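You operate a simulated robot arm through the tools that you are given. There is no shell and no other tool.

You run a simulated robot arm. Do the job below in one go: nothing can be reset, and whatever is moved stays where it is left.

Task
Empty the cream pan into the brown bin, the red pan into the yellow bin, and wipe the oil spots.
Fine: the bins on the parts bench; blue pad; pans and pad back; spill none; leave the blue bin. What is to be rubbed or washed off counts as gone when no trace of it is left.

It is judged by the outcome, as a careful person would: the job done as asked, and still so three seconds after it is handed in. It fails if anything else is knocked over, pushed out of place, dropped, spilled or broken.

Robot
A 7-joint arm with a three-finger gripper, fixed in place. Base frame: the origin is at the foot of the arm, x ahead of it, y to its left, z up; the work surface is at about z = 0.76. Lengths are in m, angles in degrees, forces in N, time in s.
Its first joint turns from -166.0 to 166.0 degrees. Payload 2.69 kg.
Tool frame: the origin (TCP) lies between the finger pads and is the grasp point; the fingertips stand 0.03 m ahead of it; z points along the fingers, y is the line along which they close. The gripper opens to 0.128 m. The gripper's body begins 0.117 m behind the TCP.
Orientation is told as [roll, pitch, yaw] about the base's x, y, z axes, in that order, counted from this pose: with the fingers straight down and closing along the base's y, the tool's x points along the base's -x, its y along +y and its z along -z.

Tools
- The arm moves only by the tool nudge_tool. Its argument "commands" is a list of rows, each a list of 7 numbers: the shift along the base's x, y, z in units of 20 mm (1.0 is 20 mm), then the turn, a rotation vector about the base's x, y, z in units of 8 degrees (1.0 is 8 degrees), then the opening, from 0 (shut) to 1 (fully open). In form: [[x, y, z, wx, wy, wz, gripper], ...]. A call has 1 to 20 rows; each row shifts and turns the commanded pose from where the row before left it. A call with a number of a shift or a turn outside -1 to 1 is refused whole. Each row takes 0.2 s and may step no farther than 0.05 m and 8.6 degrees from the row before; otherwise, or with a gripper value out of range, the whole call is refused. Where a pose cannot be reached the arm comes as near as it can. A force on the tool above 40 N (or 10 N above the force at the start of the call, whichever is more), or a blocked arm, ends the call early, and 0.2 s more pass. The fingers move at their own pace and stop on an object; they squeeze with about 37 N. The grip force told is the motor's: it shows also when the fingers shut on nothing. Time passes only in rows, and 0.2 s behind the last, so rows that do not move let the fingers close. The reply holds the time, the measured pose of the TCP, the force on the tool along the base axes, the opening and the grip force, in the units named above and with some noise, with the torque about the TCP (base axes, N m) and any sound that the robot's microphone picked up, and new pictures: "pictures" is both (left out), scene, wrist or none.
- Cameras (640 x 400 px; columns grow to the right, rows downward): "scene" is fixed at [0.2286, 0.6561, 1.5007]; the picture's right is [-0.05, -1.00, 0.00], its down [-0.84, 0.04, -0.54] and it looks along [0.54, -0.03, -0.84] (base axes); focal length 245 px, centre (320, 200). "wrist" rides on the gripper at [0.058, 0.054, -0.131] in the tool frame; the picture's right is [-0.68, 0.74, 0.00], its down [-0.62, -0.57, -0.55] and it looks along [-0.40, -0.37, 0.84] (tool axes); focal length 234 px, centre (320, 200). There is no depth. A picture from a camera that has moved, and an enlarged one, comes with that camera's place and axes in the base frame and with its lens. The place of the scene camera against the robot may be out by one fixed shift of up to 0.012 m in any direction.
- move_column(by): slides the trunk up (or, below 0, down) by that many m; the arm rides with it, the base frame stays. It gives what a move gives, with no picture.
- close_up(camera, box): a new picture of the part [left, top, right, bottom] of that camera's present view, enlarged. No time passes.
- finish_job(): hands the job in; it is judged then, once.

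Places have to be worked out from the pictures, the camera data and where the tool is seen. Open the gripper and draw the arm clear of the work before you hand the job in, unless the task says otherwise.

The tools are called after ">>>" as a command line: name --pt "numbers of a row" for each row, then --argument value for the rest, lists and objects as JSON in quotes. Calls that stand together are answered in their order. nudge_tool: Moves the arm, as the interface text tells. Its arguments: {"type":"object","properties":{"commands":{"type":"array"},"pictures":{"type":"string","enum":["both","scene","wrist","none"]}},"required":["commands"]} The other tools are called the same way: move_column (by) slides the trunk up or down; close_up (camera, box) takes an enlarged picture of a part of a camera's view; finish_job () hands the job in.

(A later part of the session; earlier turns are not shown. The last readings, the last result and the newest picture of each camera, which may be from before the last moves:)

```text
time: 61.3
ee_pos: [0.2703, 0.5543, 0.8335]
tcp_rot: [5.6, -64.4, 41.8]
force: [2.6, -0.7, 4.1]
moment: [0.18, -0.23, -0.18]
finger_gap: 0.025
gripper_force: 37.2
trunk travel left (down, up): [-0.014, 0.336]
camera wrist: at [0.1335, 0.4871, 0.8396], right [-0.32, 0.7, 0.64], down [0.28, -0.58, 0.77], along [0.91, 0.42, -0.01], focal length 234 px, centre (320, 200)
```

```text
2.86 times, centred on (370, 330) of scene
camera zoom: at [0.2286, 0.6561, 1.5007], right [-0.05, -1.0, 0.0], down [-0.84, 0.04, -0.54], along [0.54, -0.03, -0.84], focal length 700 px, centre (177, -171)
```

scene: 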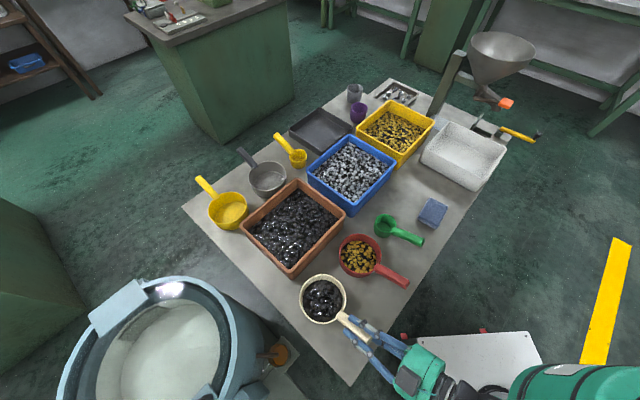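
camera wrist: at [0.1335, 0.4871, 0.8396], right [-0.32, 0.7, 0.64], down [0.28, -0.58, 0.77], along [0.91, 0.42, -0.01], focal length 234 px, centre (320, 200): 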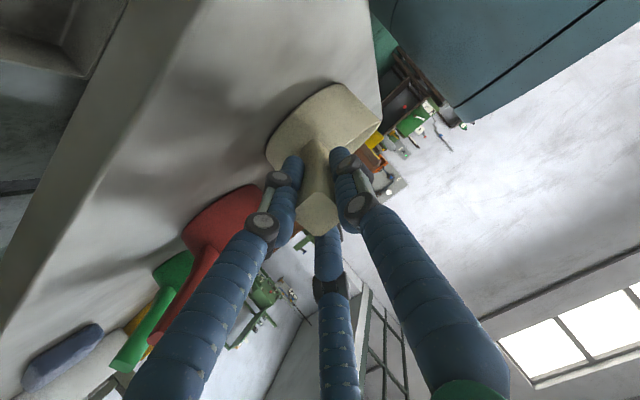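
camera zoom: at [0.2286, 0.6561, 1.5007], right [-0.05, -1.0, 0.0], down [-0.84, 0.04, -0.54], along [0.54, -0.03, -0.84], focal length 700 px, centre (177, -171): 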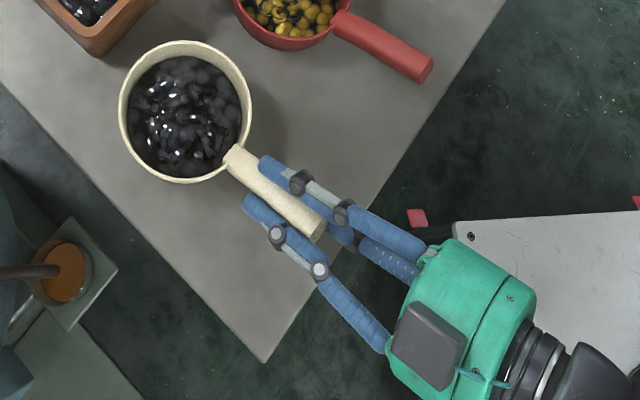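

Firm grip (gap 0.025, 37 N), pan undisturbed. I lift gently 40 mm and check that it stays level.

>>> nudge_tool --pt "0 0 0.3 0 0 0 0" --pt "0 0 0.3 0 0 0 0" --pt "0 0 0.5 0 0 0 0" --pt "0 0 0.5 0 0 0 0" --pt "0 0 0.5 0 0 0 0" --pt "0 0 0 0 0 0 0"

>>> close_up --camera "scene" --box '[280, 240, 460, 400]'

```text
time: 62.7
ee_pos: [0.2698, 0.5532, 0.8754]
tcp_rot: [5.4, -64.5, 41.9]
force: [0.1, 0.6, -4.3]
moment: [-0.21, 0.22, 0.02]
finger_gap: 0.0245
gripper_force: 37.0
trunk travel left (down, up): [-0.014, 0.336]
camera wrist: at [0.1333, 0.4873, 0.881], right [-0.32, 0.7, 0.64], down [0.28, -0.58, 0.77], along [0.91, 0.42, -0.01], focal length 234 px, centre (320, 200)
```

scene: 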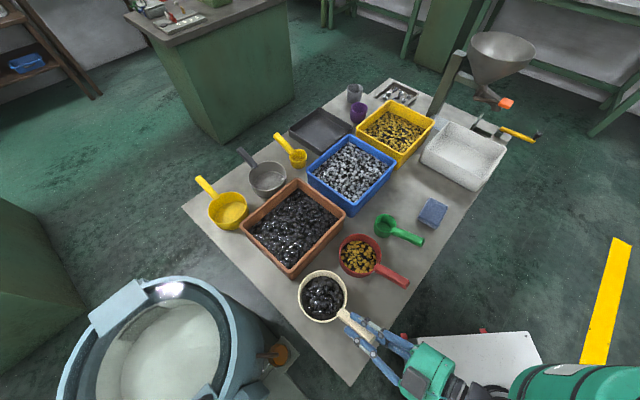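
wrist: 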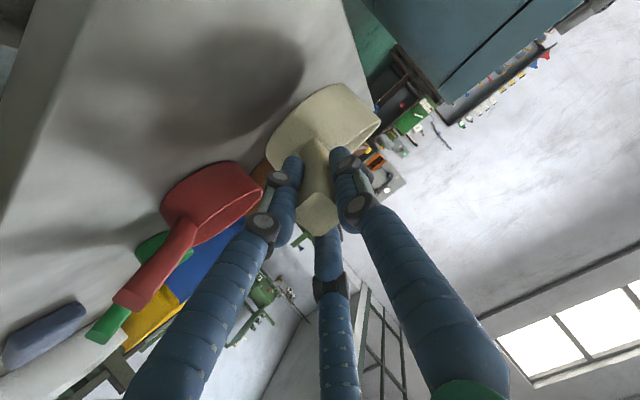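

```text
2.50 times, centred on (370, 320) of scene
camera zoom: at [0.2286, 0.6561, 1.5007], right [-0.05, -1.0, 0.0], down [-0.84, 0.04, -0.54], along [0.54, -0.03, -0.84], focal length 613 px, centre (195, -100)
```

zoom: 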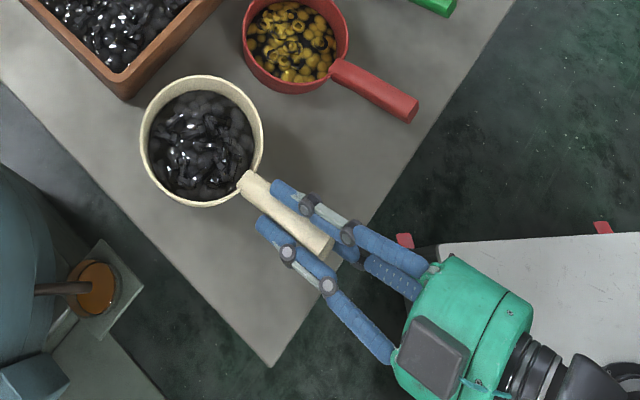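

The pan hangs level (≈4.3 N). I raise the trunk 0.1 m so the pan clears the brown bin's rim.

>>> move_column --by 0.1

>>> nudge_tool --pt "0 0 0.3 0 0 0 0" --pt "0 0 0.5 0 0 0 0" --pt "0.2 0.25 0.3 0 0 0 0" --pt "0.4 0.4 0 0 0 0 0" --pt "0.5 0.5 0 0 0 0 0" --pt "0.5 0.5 0 0 0 0 0" --pt "0.5 0.5 0 0 0 0 0" --pt "0.5 0.4 0 0 0 0 0" --pt "0.4 0.3 0 0 0 0 0" --pt "0.2 0.1 0 0 0 0 0" --pt "0 0 0 0 0 0 0"

>>> close_up --camera "scene" --box '[220, 160, 440, 340]'

```text
time: 64.1
ee_pos: [0.2701, 0.5544, 0.9751]
tcp_rot: [5.6, -64.3, 41.8]
force: [0.2, 0.6, -3.4]
moment: [-0.23, 0.24, -0.01]
finger_gap: 0.0247
gripper_force: 36.1
trunk travel left (down, up): [-0.114, 0.236]
```

```text
time: 66.5
ee_pos: [0.3338, 0.6144, 0.997]
tcp_rot: [5.7, -64.4, 41.8]
force: [-0.2, -0.4, -2.5]
moment: [-0.25, 0.23, 0.02]
finger_gap: 0.0243
gripper_force: 37.7
trunk travel left (down, up): [-0.114, 0.236]
camera wrist: at [0.1977, 0.5465, 1.0028], right [-0.32, 0.7, 0.64], down [0.28, -0.58, 0.77], along [0.91, 0.42, -0.01], focal length 234 px, centre (320, 200)
```

scene: 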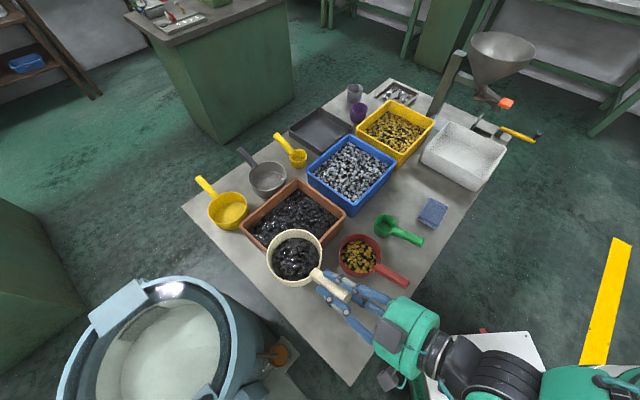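
wrist: 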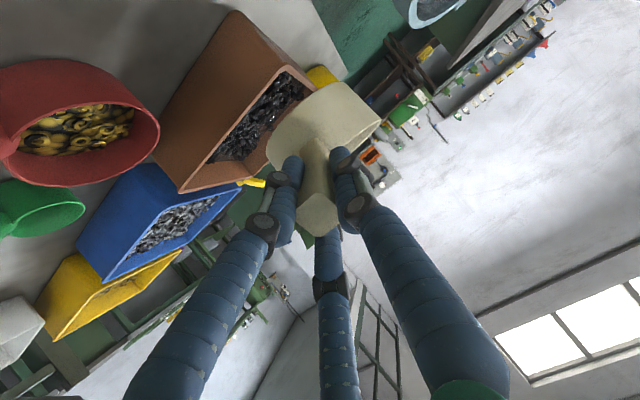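

```text
2.22 times, centred on (330, 250) of scene
camera zoom: at [0.2286, 0.6561, 1.5007], right [-0.05, -1.0, 0.0], down [-0.84, 0.04, -0.54], along [0.54, -0.03, -0.84], focal length 544 px, centre (298, 89)
```

zoom: 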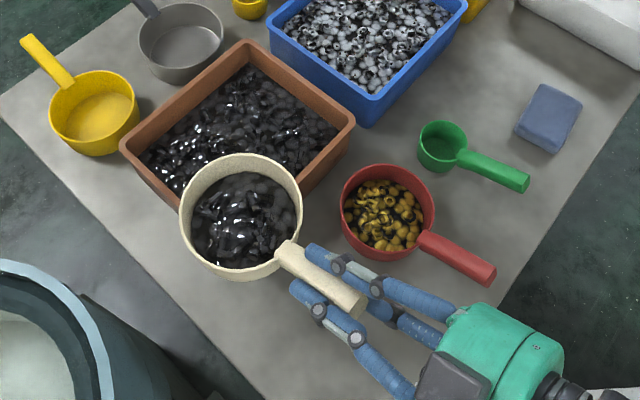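

The pan is over the near-left edge of the bin, level. I carry it to above the bin's middle (pan centre ≈ (0.576, 0.708)) and lower slightly to z≈0.968.

>>> nudge_tool --pt "0.3 0 0 0 0 0 0" --pt "0.5 0.03 0 0 0 0 0" --pt "0.65 0.03 0 0 0 0 0" --pt "0.7 0.04 0 0 0 0 0" --pt "0.7 0.04 0 0 0 0 0" --pt "0.7 0.04 0 0 0 0 0" --pt "0.7 0.04 0 0 0 0 0" --pt "0.7 0.04 0 0 0 0 0" --pt "0.7 0.04 0 0 0 0 0" --pt "0.7 0.04 0 0 0 0 0" --pt "0.7 0.04 0 0 0 0 0" --pt "0.65 0.04 -0.3 0 0 0 0" --pt "0.5 0.04 -0.4 0 0 0 0" --pt "0.35 0 -0.4 0 0 0 0" --pt "0.1 0 -0.35 0 0 0 0" --pt "0 0 0 0 0 0 0"

>>> close_up --camera "scene" --box '[220, 140, 420, 300]'

```text
time: 69.9
ee_pos: [0.504, 0.6268, 0.9689]
tcp_rot: [5.2, -64.3, 41.8]
force: [-0.6, -0.8, -3.0]
moment: [-0.22, 0.25, 0.02]
finger_gap: 0.0242
gripper_force: 37.1
out of reach, approached as far as the arm can: row 15
trunk travel left (down, up): [-0.114, 0.236]
camera wrist: at [0.3664, 0.5593, 0.9738], right [-0.32, 0.7, 0.64], down [0.28, -0.58, 0.77], along [0.91, 0.42, -0.01], focal length 234 px, centre (320, 200)
```

scene: 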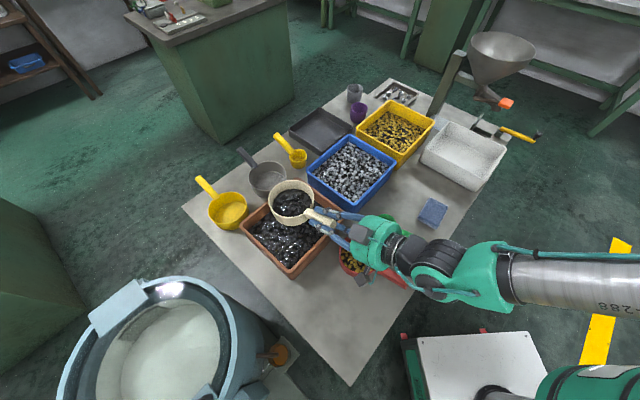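
wrist: 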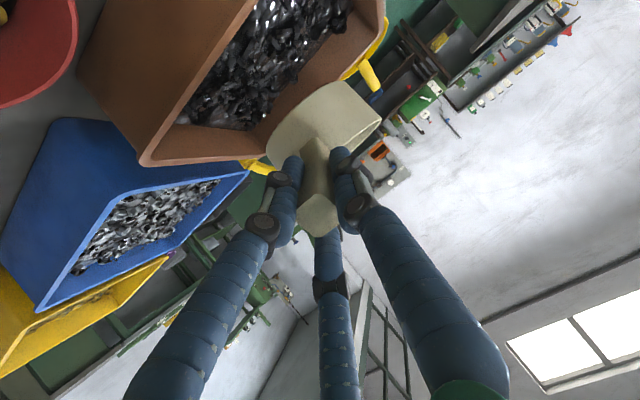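

```text
2.50 times, centred on (320, 220) of scene
camera zoom: at [0.2286, 0.6561, 1.5007], right [-0.05, -1.0, 0.0], down [-0.84, 0.04, -0.54], along [0.54, -0.03, -0.84], focal length 613 px, centre (320, 150)
```

zoom: 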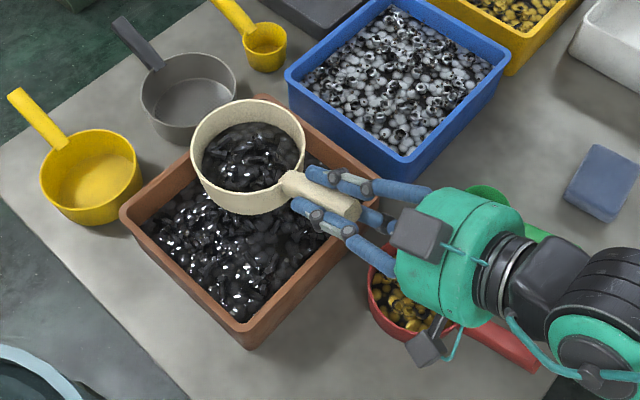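

Pan centre ≈(0.57, 0.712) over the bin centre ≈(0.567, 0.719). I begin the roll about the handle direction, tipping toward the near-left side, 24° first.

>>> nudge_tool --pt "0 0 0 -0.4 -0.445 0 0" --pt "0 0 0 -0.536 -0.594 0 0" --pt "0 0 0 -0.536 -0.594 0 0" --pt "0 0 0 -0.536 -0.594 0 0" --pt "0 0 0 0 0 0 0" --pictures "scene"

>>> close_up --camera "scene" --box '[220, 140, 420, 300]'

```text
time: 71.1
ee_pos: [0.5025, 0.6257, 0.9674]
tcp_rot: [-43.2, -57.3, 85.0]
force: [-0.3, -0.6, -3.3]
moment: [-0.19, 0.27, -0.01]
finger_gap: 0.0237
gripper_force: 37.1
trunk travel left (down, up): [-0.114, 0.236]
```

scene: 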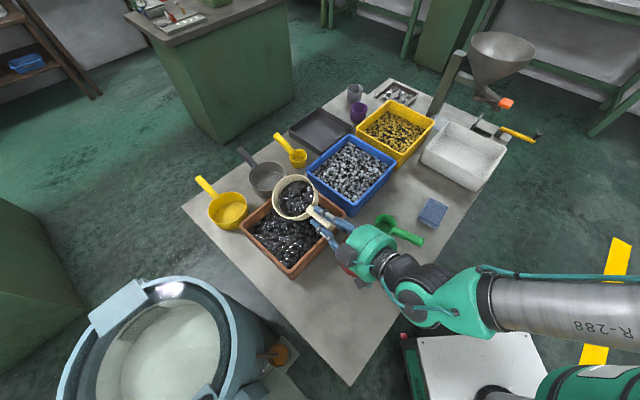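

```text
2.50 times, centred on (320, 220) of scene
camera zoom: at [0.2286, 0.6561, 1.5007], right [-0.05, -1.0, 0.0], down [-0.84, 0.04, -0.54], along [0.54, -0.03, -0.84], focal length 613 px, centre (320, 150)
```

zoom: 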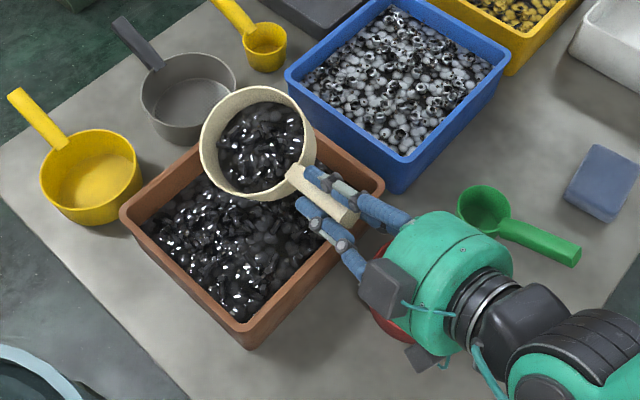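

The roll works (24° so far, nothing out of reach). I continue slowly to about 70°.

>>> nudge_tool --pt "0 0 0 -0.47 -0.52 0 0" --pt "0 0 0 -0.47 -0.52 0 0" --pt "0 0 0 -0.47 -0.52 0 0" --pt "0 0 0 -0.47 -0.52 0 0" --pt "0 0 0 0 0 0 0" --pictures "scene"

>>> close_up --camera "scene" --box '[220, 140, 420, 300]'

```text
time: 72.3
ee_pos: [0.5028, 0.6256, 0.9671]
tcp_rot: [-66.8, -40.7, 103.2]
force: [0.9, 0.4, -2.7]
moment: [-0.15, 0.3, -0.02]
finger_gap: 0.0233
gripper_force: 36.6
trunk travel left (down, up): [-0.114, 0.236]
```

scene: 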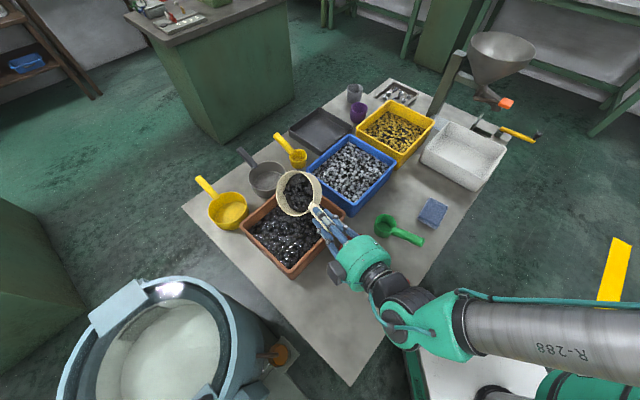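

```text
2.50 times, centred on (320, 220) of scene
camera zoom: at [0.2286, 0.6561, 1.5007], right [-0.05, -1.0, 0.0], down [-0.84, 0.04, -0.54], along [0.54, -0.03, -0.84], focal length 613 px, centre (320, 150)
```

zoom: 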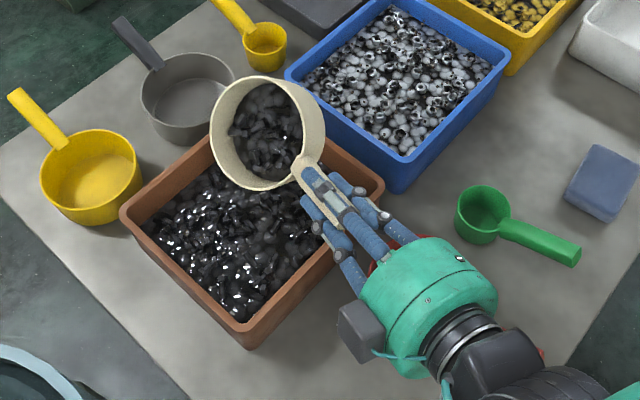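

I need a sharper look to tell which way the pan's mouth faces and where the contents lie.

>>> close_up --camera "scene" --box '[265, 150, 345, 230]'

>>> nudge_tool --pt "0 0 0 0 0 0 0" --pictures "wrist"

```text
5.00 times, centred on (305, 190) of scene
camera zoom: at [0.2286, 0.6561, 1.5007], right [-0.05, -1.0, 0.0], down [-0.84, 0.04, -0.54], along [0.54, -0.03, -0.84], focal length 1225 px, centre (395, 250)
```

zoom: 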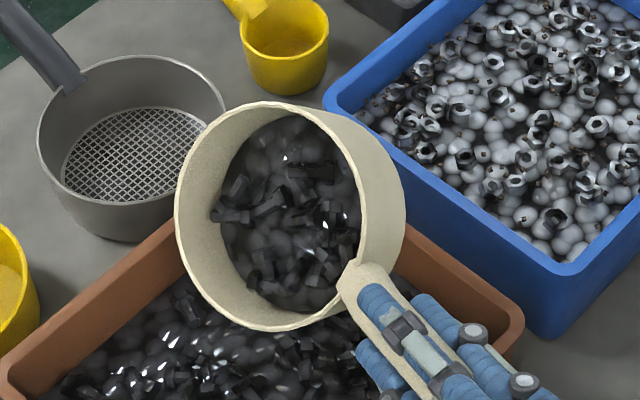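

```text
time: 72.7
ee_pos: [0.505, 0.6245, 0.9679]
tcp_rot: [-66.8, -40.9, 103.3]
force: [-1.2, 1.2, -3.2]
moment: [-0.1, 0.3, 0.0]
finger_gap: 0.0234
gripper_force: 37.2
trunk travel left (down, up): [-0.114, 0.236]
camera wrist: at [0.3763, 0.5489, 0.9312], right [-0.5, 0.86, -0.07], down [-0.27, -0.08, 0.96], along [0.82, 0.5, 0.27], focal length 234 px, centre (320, 200)
```

wrist: 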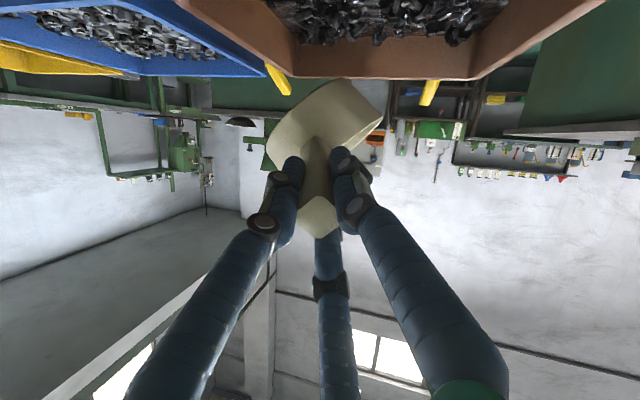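

The mouth faces the near-left as intended; the contents still sit in the pan at 46°. I go on to about 70°.

>>> nudge_tool --pt "0 0 0 -0.4 -0.445 0 0" --pt "0 0 0 -0.4 -0.445 0 0" --pt "0 0 0 -0.4 -0.445 0 0" --pt "0 0 0 -0.4 -0.445 0 0" --pt "0 0 0 -0.4 -0.445 0 0" --pt "0 0 0 0 0 0 0" --pictures "scene"

>>> close_up --camera "scene" --box '[240, 150, 360, 270]'

```text
time: 74.1
ee_pos: [0.5034, 0.6265, 0.968]
tcp_rot: [-81.2, -20.2, 110.6]
force: [0.4, 0.2, -2.7]
moment: [-0.1, 0.27, 0.01]
finger_gap: 0.0233
gripper_force: 36.9
trunk travel left (down, up): [-0.114, 0.236]
```

scene: 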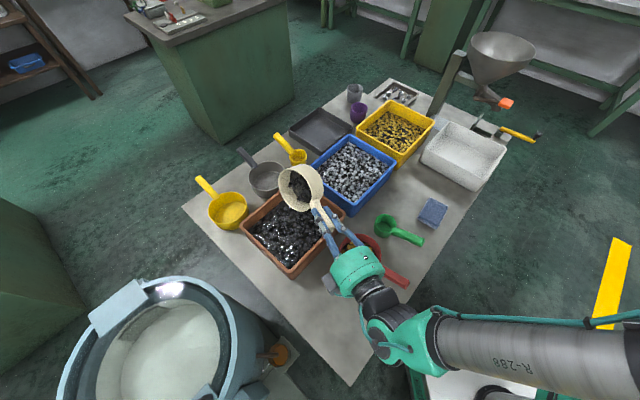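

```text
3.33 times, centred on (300, 210) of scene
camera zoom: at [0.2286, 0.6561, 1.5007], right [-0.05, -1.0, 0.0], down [-0.84, 0.04, -0.54], along [0.54, -0.03, -0.84], focal length 817 px, centre (387, 167)
```

zoom: 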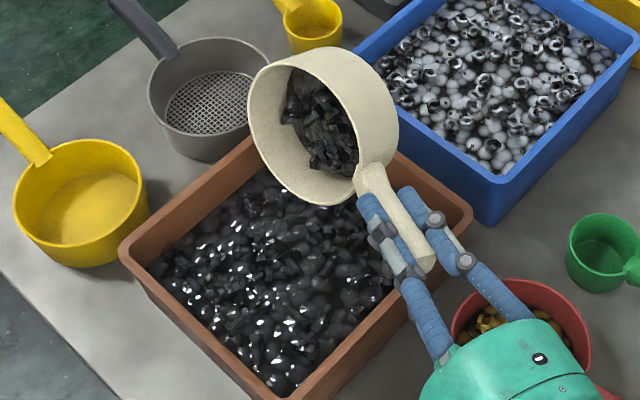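

At ~71° the contents start leaving. I continue to ~100°.

>>> nudge_tool --pt "0 0 0 -0.4 -0.445 0 0" --pt "0 0 0 -0.4 -0.445 0 0" --pt "0 0 0 -0.4 -0.445 0 0" --pt "0 0 0 -0.4 -0.445 0 0" --pt "0 0 0 -0.4 -0.445 0 0" --pt "0 0 0 -0.4 -0.445 0 0" --pt "0 0 0 0 0 0 0" --pictures "scene"

>>> close_up --camera "scene" --box '[240, 150, 360, 270]'

```text
time: 75.7
ee_pos: [0.5038, 0.6254, 0.9683]
tcp_rot: [-93.8, 5.6, 112.4]
force: [-0.6, -0.5, -2.9]
moment: [-0.08, 0.2, 0.03]
finger_gap: 0.0232
gripper_force: 37.3
trunk travel left (down, up): [-0.114, 0.236]
```

scene: 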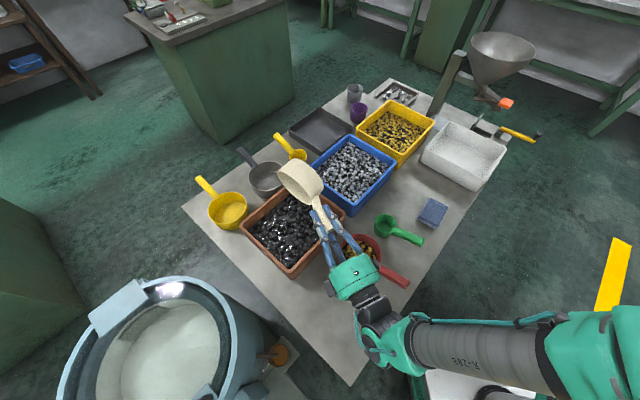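

```text
3.33 times, centred on (300, 210) of scene
camera zoom: at [0.2286, 0.6561, 1.5007], right [-0.05, -1.0, 0.0], down [-0.84, 0.04, -0.54], along [0.54, -0.03, -0.84], focal length 817 px, centre (387, 167)
```

zoom: 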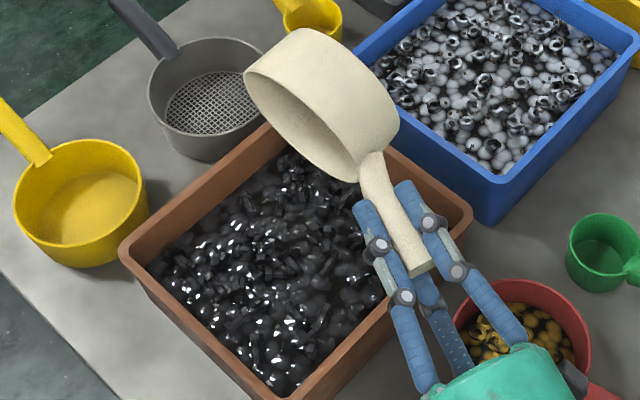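

The pan looks nearly empty with contents in the bin. I turn on to ~130° to let any remainder drop, then hold.

>>> nudge_tool --pt "0 0 0 -0.4 -0.445 0 0" --pt "0 0 0 -0.4 -0.445 0 0" --pt "0 0 0 -0.4 -0.445 0 0" --pt "0 0 0 -0.4 -0.445 0 0" --pt "0 0 0 -0.4 -0.445 0 0" --pt "0 0 0 -0.4 -0.445 0 0" --pt "0 0 0 0 0 0 0" --pt "0 0 0 0 0 0 0" --pictures "both"

>>> close_up --camera "scene" --box '[240, 150, 360, 270]'

```text
time: 77.5
ee_pos: [0.5032, 0.627, 0.9684]
tcp_rot: [-107.9, 31.1, 107.8]
force: [-0.3, 0.0, -1.1]
moment: [-0.11, 0.24, 0.01]
finger_gap: 0.0233
gripper_force: 37.2
trunk travel left (down, up): [-0.114, 0.236]
camera wrist: at [0.4306, 0.5005, 0.9193], right [0.15, 0.28, -0.95], down [-0.88, 0.47, 0.0], along [0.45, 0.84, 0.31], focal length 234 px, centre (320, 200)
```

scene: 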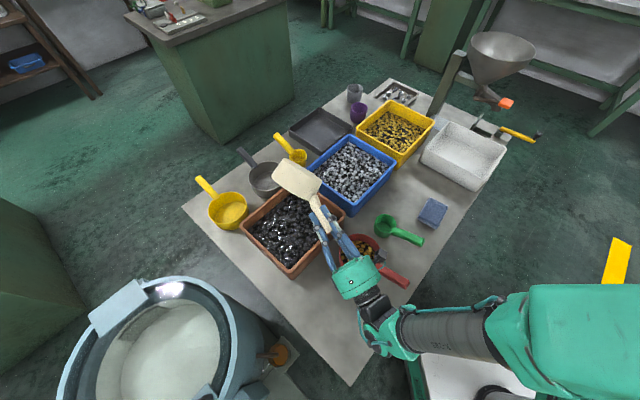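
wrist: 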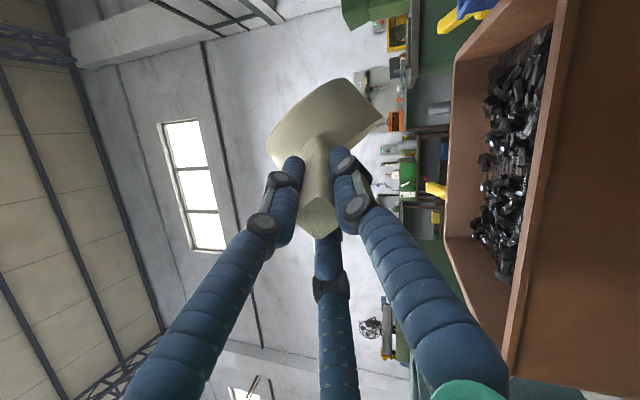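

```text
3.33 times, centred on (300, 210) of scene
camera zoom: at [0.2286, 0.6561, 1.5007], right [-0.05, -1.0, 0.0], down [-0.84, 0.04, -0.54], along [0.54, -0.03, -0.84], focal length 817 px, centre (387, 167)
```

zoom: 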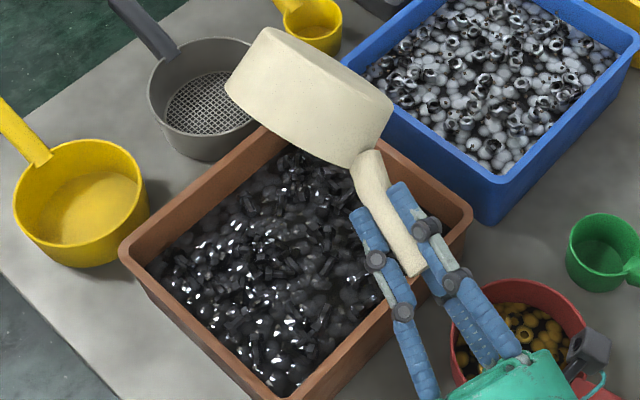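

Fully tipped at ~128°. I roll back halfway to look inside the pan.

>>> nudge_tool --pt "0 0 0 0 0 0 0" --pt "0 0 0 0.536 0.594 0 0" --pt "0 0 0 0.536 0.594 0 0" --pt "0 0 0 0.536 0.594 0 0" --pt "0 0 0 0.536 0.594 0 0" --pt "0 0 0 0.536 0.594 0 0" --pt "0 0 0 0.536 0.594 0 0" --pt "0 0 0 0.536 0.594 0 0" --pt "0 0 0 0.536 0.594 0 0" --pt "0 0 0 0.536 0.594 0 0" --pt "0 0 0 0.536 0.594 0 0" --pt "0 0 0 0 0 0 0" --pictures "scene"

>>> close_up --camera "scene" --box '[240, 150, 360, 270]'

```text
time: 80.1
ee_pos: [0.5035, 0.6251, 0.9679]
tcp_rot: [-77.7, -26.3, 109.3]
force: [-0.1, 0.8, -2.2]
moment: [-0.08, 0.23, 0.01]
finger_gap: 0.0232
gripper_force: 36.6
trunk travel left (down, up): [-0.114, 0.236]
```

scene: 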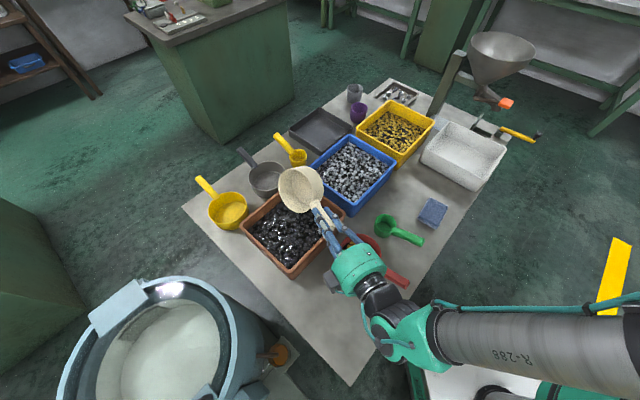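

```text
3.33 times, centred on (300, 210) of scene
camera zoom: at [0.2286, 0.6561, 1.5007], right [-0.05, -1.0, 0.0], down [-0.84, 0.04, -0.54], along [0.54, -0.03, -0.84], focal length 817 px, centre (387, 167)
```

zoom: 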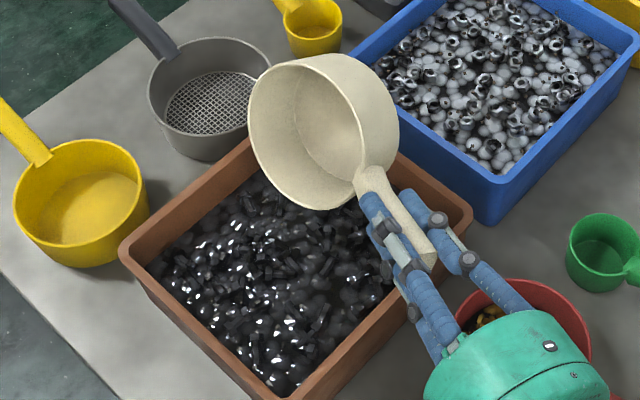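

The cream pan is completely empty, nothing spilled. I roll it back to level.

>>> nudge_tool --pt "0 0 0 0.534 0.592 0 0" --pt "0 0 0 0.534 0.592 0 0" --pt "0 0 0 0.534 0.592 0 0" --pt "0 0 0 0.534 0.592 0 0" --pt "0 0 0 0.534 0.592 0 0" --pt "0 0 0 0.534 0.592 0 0" --pt "0 0 0 0.534 0.592 0 0" --pt "0 0 0 0.534 0.592 0 0" --pt "0 0 0 0.534 0.592 0 0" --pt "0 0 0 0.534 0.592 0 0" --pt "0 0 0 0 0 0 0"

>>> close_up --camera "scene" --box '[220, 140, 420, 300]'

```text
time: 82.5
ee_pos: [0.4988, 0.6281, 0.9686]
tcp_rot: [6.3, -64.3, 40.6]
force: [0.7, 0.4, -1.1]
moment: [-0.14, 0.1, -0.02]
finger_gap: 0.023
gripper_force: 37.0
out of reach, approached as far as the arm can: row 10
trunk travel left (down, up): [-0.114, 0.236]
camera wrist: at [0.3619, 0.562, 0.9744], right [-0.31, 0.7, 0.64], down [0.28, -0.58, 0.77], along [0.91, 0.41, -0.01], focal length 234 px, centre (320, 200)
```

scene: 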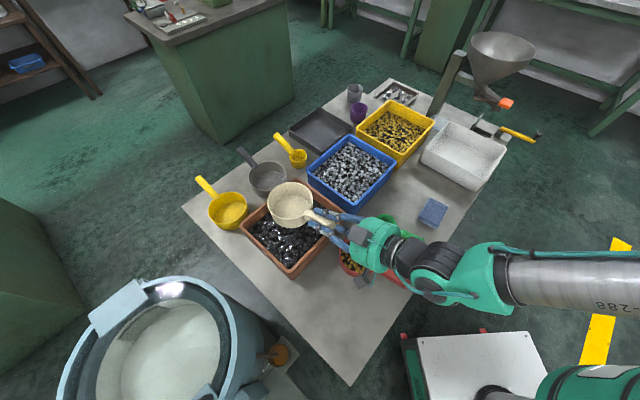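
wrist: 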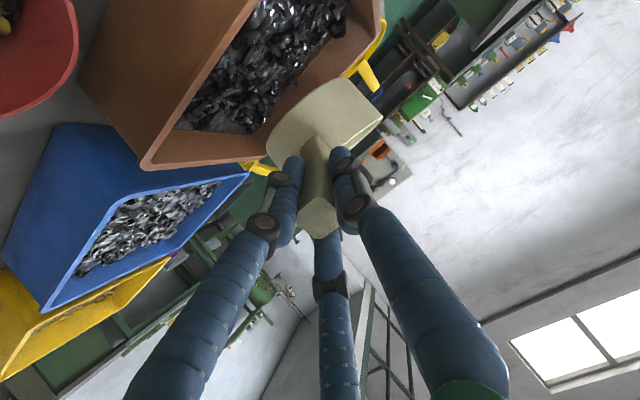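

```text
2.50 times, centred on (320, 220) of scene
camera zoom: at [0.2286, 0.6561, 1.5007], right [-0.05, -1.0, 0.0], down [-0.84, 0.04, -0.54], along [0.54, -0.03, -0.84], focal length 613 px, centre (320, 150)
```

zoom: 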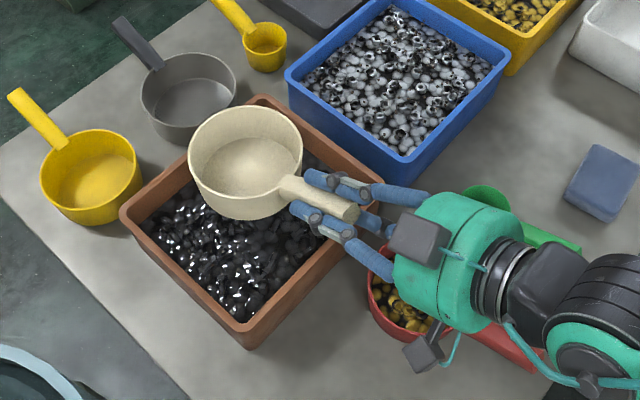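

Level again. I carry the empty pan back above its original place.

>>> nudge_tool --pt "0 0 0.5 0 0 0 0" --pt "-0.4 -0.1 0.5 0 0 0 0" --pt "-0.8 -0.27 0 0 0 0 0" --pt "-0.93 -0.3 0 0 0 0 0" --pt "-0.93 -0.3 0 0 0 0 0" --pt "-0.93 -0.3 0 0 0 0 0" --pt "-0.93 -0.3 0 0 0 0 0" --pt "-0.93 -0.3 0 0 0 0 0" --pt "-0.93 -0.3 0 0 0 0 0" --pt "-0.93 -0.3 0 0 0 0 0" --pt "-0.93 -0.3 0 0 0 0 0" --pt "-0.93 -0.3 0 0 0 0 0" --pt "-0.93 -0.3 0 0 0 0 0" --pt "-0.7 -0.3 0 0 0 0 0" --pt "0 0 0 0 0 0 0"

```text
time: 85.7
ee_pos: [0.2759, 0.5534, 0.9887]
tcp_rot: [5.6, -64.3, 41.7]
force: [0.2, -0.3, -2.9]
moment: [-0.14, 0.11, 0.02]
finger_gap: 0.0232
gripper_force: 36.9
trunk travel left (down, up): [-0.114, 0.236]
camera wrist: at [0.139, 0.4874, 0.9934], right [-0.32, 0.7, 0.64], down [0.28, -0.58, 0.77], along [0.91, 0.42, -0.01], focal length 234 px, centre (320, 200)
```

scene: 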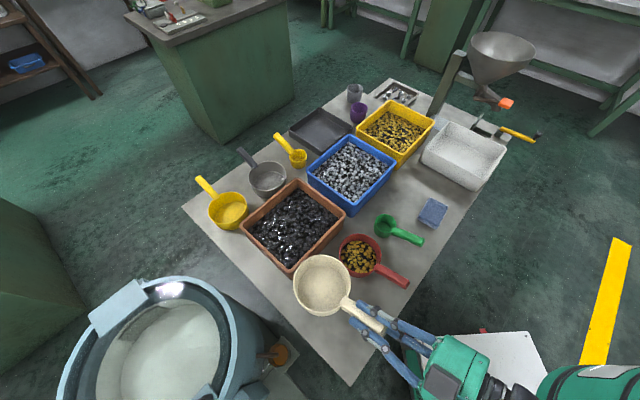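
wrist: 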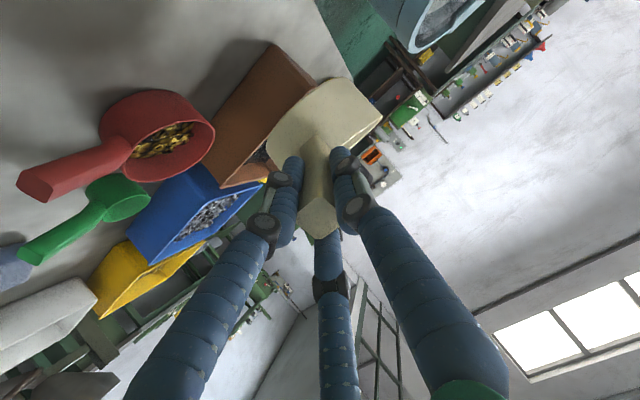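

I correct 5 mm in x, lower the trunk 0.1 m, then inspect before the last few centimetres.

>>> nudge_tool --pt "-0.26 0.03 0 0 0 0 0" --pt "0 0 0 0 0 0 0" --pictures "none"

>>> move_column --by -0.1

>>> nudge_tool --pt "0 0 -0.6 0 0 0 0" --pt "0 0 -0.6 0 0 0 0" --pt "0 0 -0.6 0 0 0 0" --pt "0 0 -0.45 0 0 0 0" --pt "0 0 0 0 0 0 0"

>>> close_up --camera "scene" --box '[280, 190, 460, 360]'

```text
time: 86.3
ee_pos: [0.2716, 0.5555, 0.9869]
tcp_rot: [5.6, -64.3, 41.7]
force: [0.2, 0.4, -2.7]
moment: [-0.13, 0.16, 0.05]
finger_gap: 0.0232
gripper_force: 37.2
trunk travel left (down, up): [-0.114, 0.236]
```

```text
time: 87.6
ee_pos: [0.2705, 0.5547, 0.8883]
tcp_rot: [5.6, -64.3, 41.7]
force: [-0.4, -0.3, -1.1]
moment: [-0.17, 0.15, 0.02]
finger_gap: 0.0231
gripper_force: 37.0
trunk travel left (down, up): [-0.014, 0.336]
```

```text
time: 88.8
ee_pos: [0.2714, 0.5552, 0.8431]
tcp_rot: [5.5, -64.3, 41.8]
force: [0.8, -0.6, -2.6]
moment: [-0.15, 0.12, 0.0]
finger_gap: 0.0232
gripper_force: 37.6
trunk travel left (down, up): [-0.014, 0.336]
camera wrist: at [0.1345, 0.488, 0.8488], right [-0.32, 0.7, 0.64], down [0.28, -0.58, 0.77], along [0.91, 0.42, -0.01], focal length 234 px, centre (320, 200)
```

scene: 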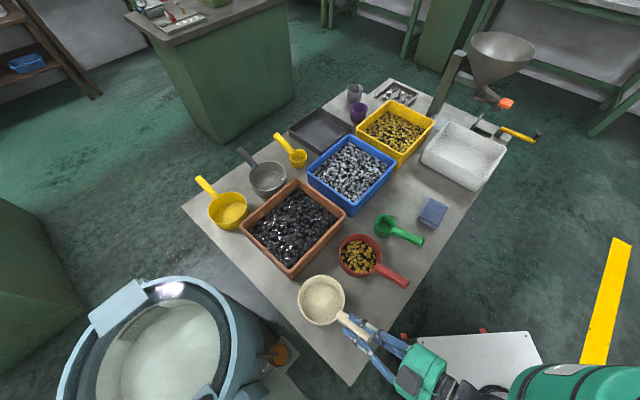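
wrist: 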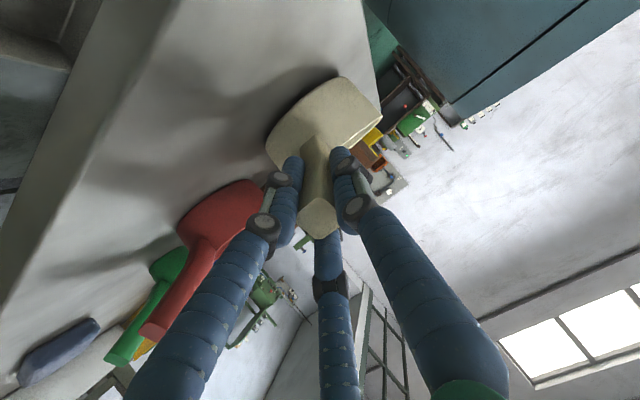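

```text
2.35 times, centred on (370, 275) of scene
camera zoom: at [0.2286, 0.6561, 1.5007], right [-0.05, -1.0, 0.0], down [-0.84, 0.04, -0.54], along [0.54, -0.03, -0.84], focal length 576 px, centre (202, 24)
```

zoom: 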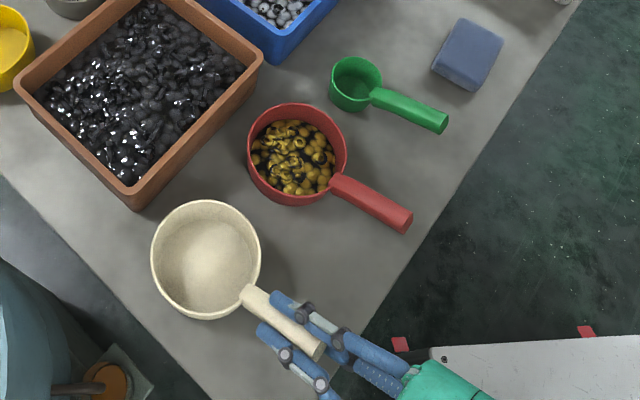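

Nearly home: the pan outline matches the original to within a few pixels. I lower the last ~10 mm in small steps.

>>> nudge_tool --pt "0 0 -0.2 0 0 0 0" --pt "0 0 -0.15 0 0 0 0" --pt "0 0 -0.1 0 0 0 0" --pt "0 0 0 0 0 0 0" --pictures "none"

```text
time: 89.8
ee_pos: [0.2704, 0.5568, 0.836]
tcp_rot: [5.7, -64.5, 41.7]
force: [-3.6, 0.9, 12.2]
moment: [1.68, -1.29, 0.44]
finger_gap: 0.0238
gripper_force: 37.2
trunk travel left (down, up): [-0.014, 0.336]
```

The pan's far edge has touched down (12 N). I open the gripper to let it settle the last couple of millimetres, then back off along the tool axis.

>>> nudge_tool --pt "0 0 -0.05 0 0 0 0.25" --pt "0 0 -0.05 0 0 0 0.4" --pt "0 0 0 0 0 0 0.6" --pt "0 0 0 0 0 0 0.6" --pt "0 0 0 0 0 0 0.6"

>>> close_up --camera "scene" --box '[280, 190, 460, 360]'

```text
time: 91.0
ee_pos: [0.2716, 0.5555, 0.8316]
tcp_rot: [5.5, -64.3, 41.7]
force: [-0.6, -0.4, 0.4]
moment: [0.0, -0.02, -0.03]
finger_gap: 0.0768
gripper_force: 0.0
trunk travel left (down, up): [-0.014, 0.336]
camera wrist: at [0.1341, 0.488, 0.8377], right [-0.32, 0.7, 0.64], down [0.28, -0.58, 0.77], along [0.91, 0.42, -0.01], focal length 234 px, centre (320, 200)
```

scene: 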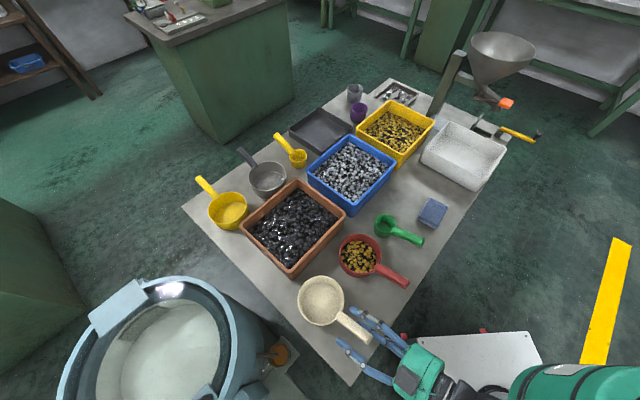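
wrist: 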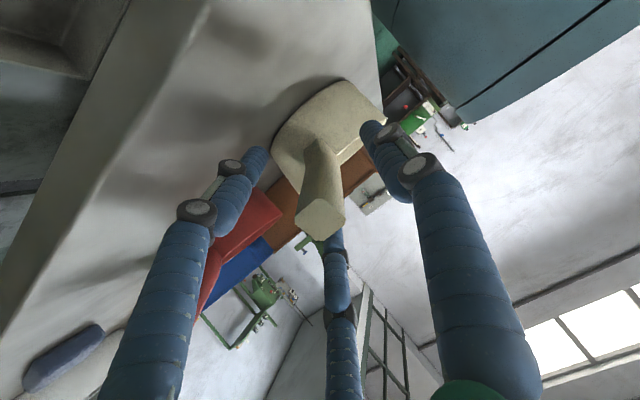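

```text
2.35 times, centred on (370, 275) of scene
camera zoom: at [0.2286, 0.6561, 1.5007], right [-0.05, -1.0, 0.0], down [-0.84, 0.04, -0.54], along [0.54, -0.03, -0.84], focal length 576 px, centre (202, 24)
```

zoom: 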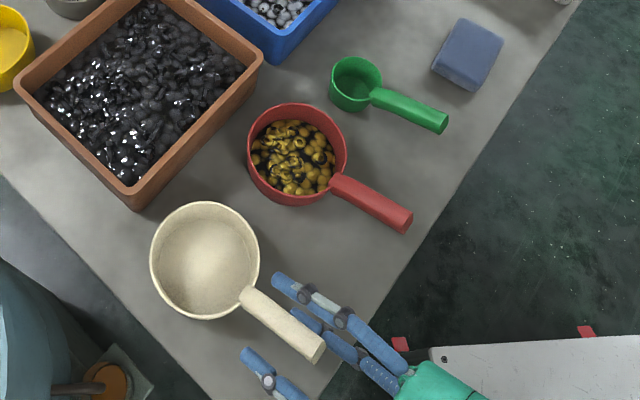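

The cream pan stands within ~6 mm of its original place, upright and empty. I back off along the tool axis and then raise.

>>> nudge_tool --pt "-0.25 -0.275 0.175 0 0 0 0.6" --pt "-0.5 -0.55 0.35 0 0 0 0.6" --pt "-0.5 -0.55 0.35 0 0 0 0.6" --pt "-0.5 -0.55 0.35 0 0 0 0.6" --pt "-0.25 -0.275 0.35 0 0 0 0.7" --pt "0 0 0 0 0 0 0.7" --pictures "none"

>>> move_column --by 0.12

>>> nudge_tool --pt "0 0 0 0 0 0 0.7"

>>> close_up --camera "scene" --box '[280, 190, 460, 360]'

```text
time: 92.4
ee_pos: [0.2296, 0.5112, 0.8637]
tcp_rot: [5.6, -64.3, 41.6]
force: [0.1, -0.7, 0.0]
moment: [0.03, 0.05, -0.02]
finger_gap: 0.0893
gripper_force: 0.0
trunk travel left (down, up): [-0.014, 0.336]
```

```text
time: 93.9
ee_pos: [0.231, 0.5108, 0.983]
tcp_rot: [5.5, -64.2, 41.8]
force: [0.3, 0.0, -0.3]
moment: [-0.01, 0.03, 0.01]
finger_gap: 0.0896
gripper_force: 0.0
trunk travel left (down, up): [-0.134, 0.216]
```

```text
time: 94.3
ee_pos: [0.231, 0.5104, 0.9838]
tcp_rot: [5.6, -64.4, 41.7]
force: [-0.1, 0.7, 0.0]
moment: [-0.02, -0.01, -0.01]
finger_gap: 0.0898
gripper_force: 0.0
trunk travel left (down, up): [-0.134, 0.216]
camera wrist: at [0.0941, 0.444, 0.9894], right [-0.32, 0.7, 0.64], down [0.28, -0.58, 0.77], along [0.91, 0.42, -0.01], focal length 234 px, centre (320, 200)
```

scene: 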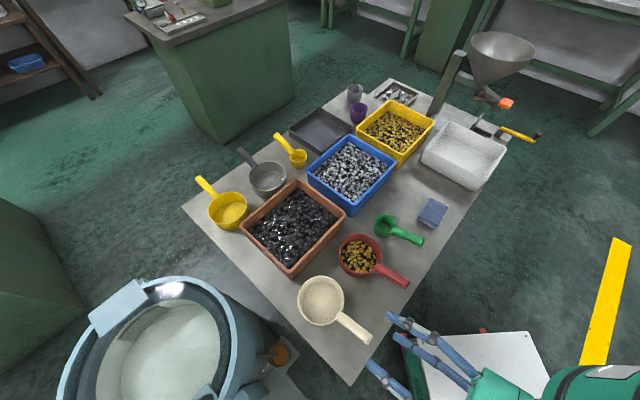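
wrist: 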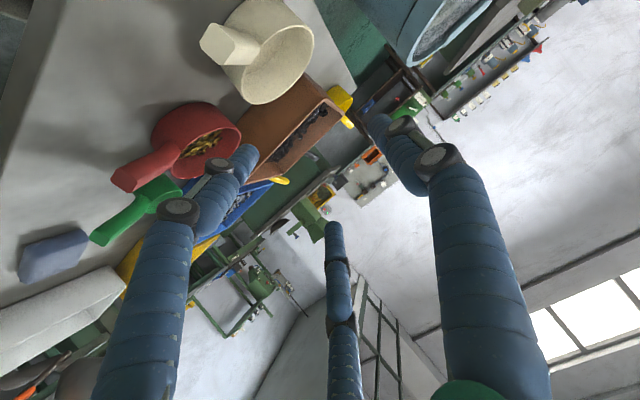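

```text
2.35 times, centred on (370, 275) of scene
camera zoom: at [0.2286, 0.6561, 1.5007], right [-0.05, -1.0, 0.0], down [-0.84, 0.04, -0.54], along [0.54, -0.03, -0.84], focal length 576 px, centre (202, 24)
```

zoom: 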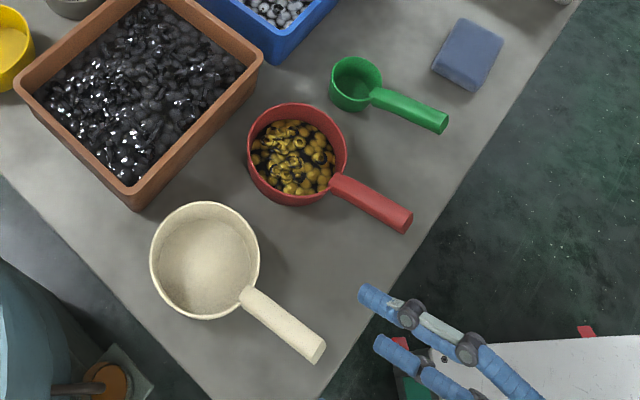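

Cream pan done. The red pan has the same build; by triangulation its handle end is at about (0.366, 0.4185, 0.845), so its pre-grasp pose is the cream one shifted by (+0.115, −0.113). I move there while high.

>>> nudge_tool --pt "0.966 -0.93 0.1 0 0 0 0.7" --pt "0.966 -0.93 0.1 0 0 0 0.7" --pt "0.966 -0.93 0.1 0 0 0 0.7" --pt "0.966 -0.93 0.1 0 0 0 0.7" --pt "0.966 -0.93 0.1 0 0 0 0.7" --pt "0.966 -0.93 0.1 0 0 0 0.7" --pt "0 0 0 0 0 0 0.7"

>>> close_up --camera "scene" --box '[320, 210, 480, 350]'

```text
time: 95.9
ee_pos: [0.3429, 0.4008, 0.9993]
tcp_rot: [4.4, -64.2, 42.4]
force: [0.1, -0.8, -0.2]
moment: [0.01, 0.02, 0.02]
finger_gap: 0.0897
gripper_force: 0.1
out of reach, approached as far as the arm can: row 6
trunk travel left (down, up): [-0.134, 0.216]
camera wrist: at [0.2055, 0.3348, 1.0046], right [-0.32, 0.71, 0.63], down [0.27, -0.57, 0.77], along [0.91, 0.42, -0.01], focal length 234 px, centre (320, 200)
```

scene: 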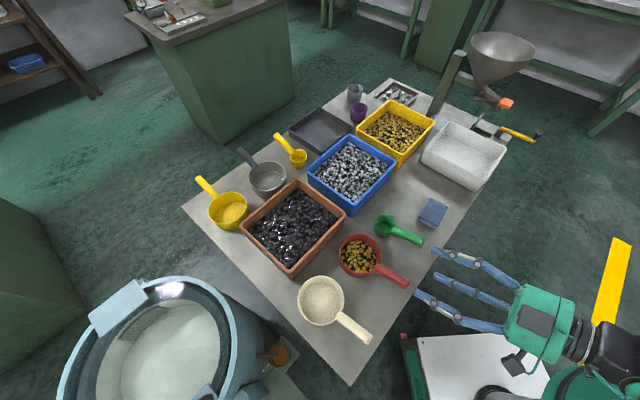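
wrist: 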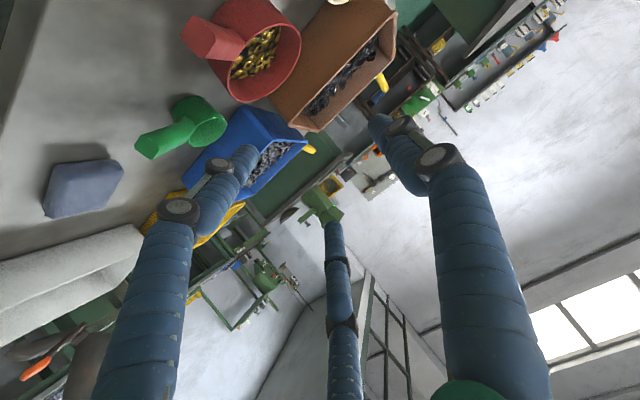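

```text
2.86 times, centred on (400, 280) of scene
camera zoom: at [0.2286, 0.6561, 1.5007], right [-0.05, -1.0, 0.0], down [-0.84, 0.04, -0.54], along [0.54, -0.03, -0.84], focal length 700 px, centre (91, -29)
```

zoom: 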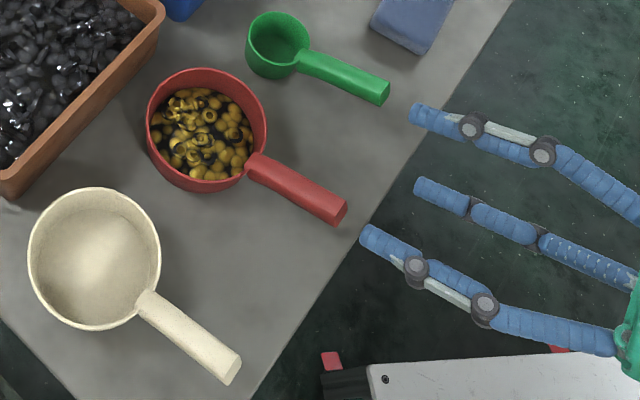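

The arm is near its inner limit but within ~4 mm of the wanted place. I lower the trunk to bring the tool to handle height and check alignment.

>>> move_column --by -0.1

>>> nudge_tool --pt "0 0 0 0 0 0 0.7"

>>> close_up --camera "wrist" --box '[200, 30, 440, 260]'

>>> close_up --camera "scene" --box '[320, 210, 480, 350]'

```text
time: 97.2
ee_pos: [0.3432, 0.4026, 0.8982]
tcp_rot: [4.4, -64.2, 42.4]
force: [-0.6, 0.2, 1.0]
moment: [0.02, -0.01, 0.0]
finger_gap: 0.0896
gripper_force: 0.0
trunk travel left (down, up): [-0.034, 0.316]
```

```text
time: 97.6
ee_pos: [0.3421, 0.4021, 0.8995]
tcp_rot: [4.5, -64.2, 42.4]
force: [0.5, -0.5, -0.7]
moment: [0.01, 0.0, 0.0]
finger_gap: 0.0895
gripper_force: 0.1
trunk travel left (down, up): [-0.034, 0.316]
camera wrist: at [0.2056, 0.3353, 0.9046], right [-0.32, 0.71, 0.63], down [0.27, -0.57, 0.77], along [0.91, 0.42, -0.01], focal length 234 px, centre (320, 200)
```

scene: 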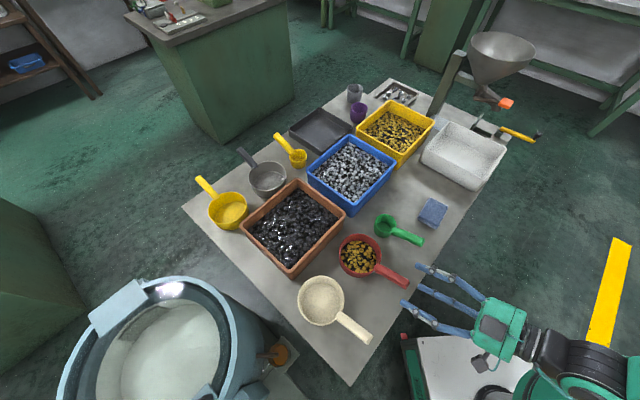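
wrist: 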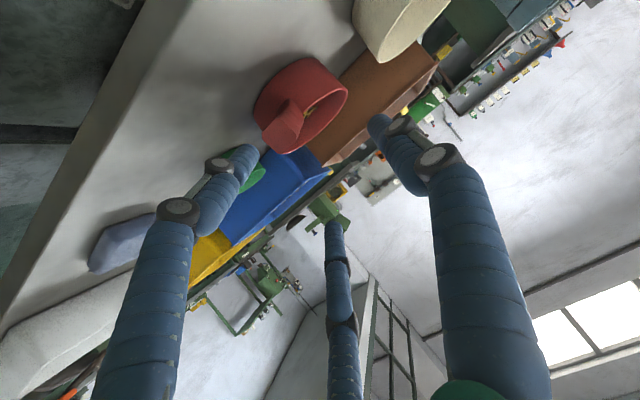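

```text
1.74 times, centred on (320, 145) of wrist
camera zoom: at [0.2056, 0.3353, 0.9046], right [-0.32, 0.71, 0.63], down [0.27, -0.57, 0.77], along [0.91, 0.42, -0.01], focal length 407 px, centre (320, 296)
```

zoom: 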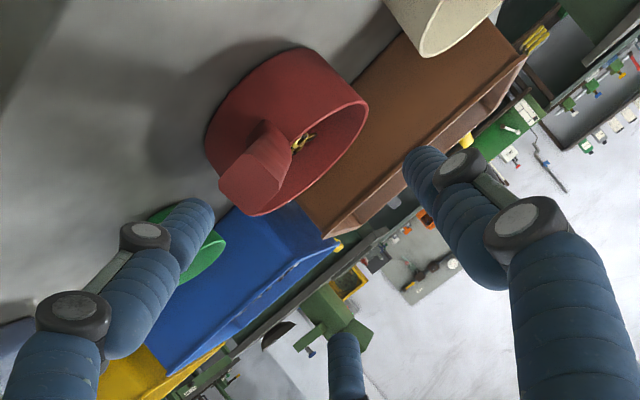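

```text
2.86 times, centred on (400, 280) of scene
camera zoom: at [0.2286, 0.6561, 1.5007], right [-0.05, -1.0, 0.0], down [-0.84, 0.04, -0.54], along [0.54, -0.03, -0.84], focal length 700 px, centre (91, -29)
```

zoom: 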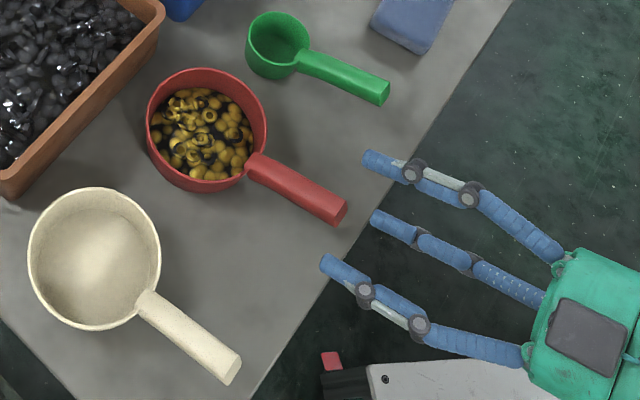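

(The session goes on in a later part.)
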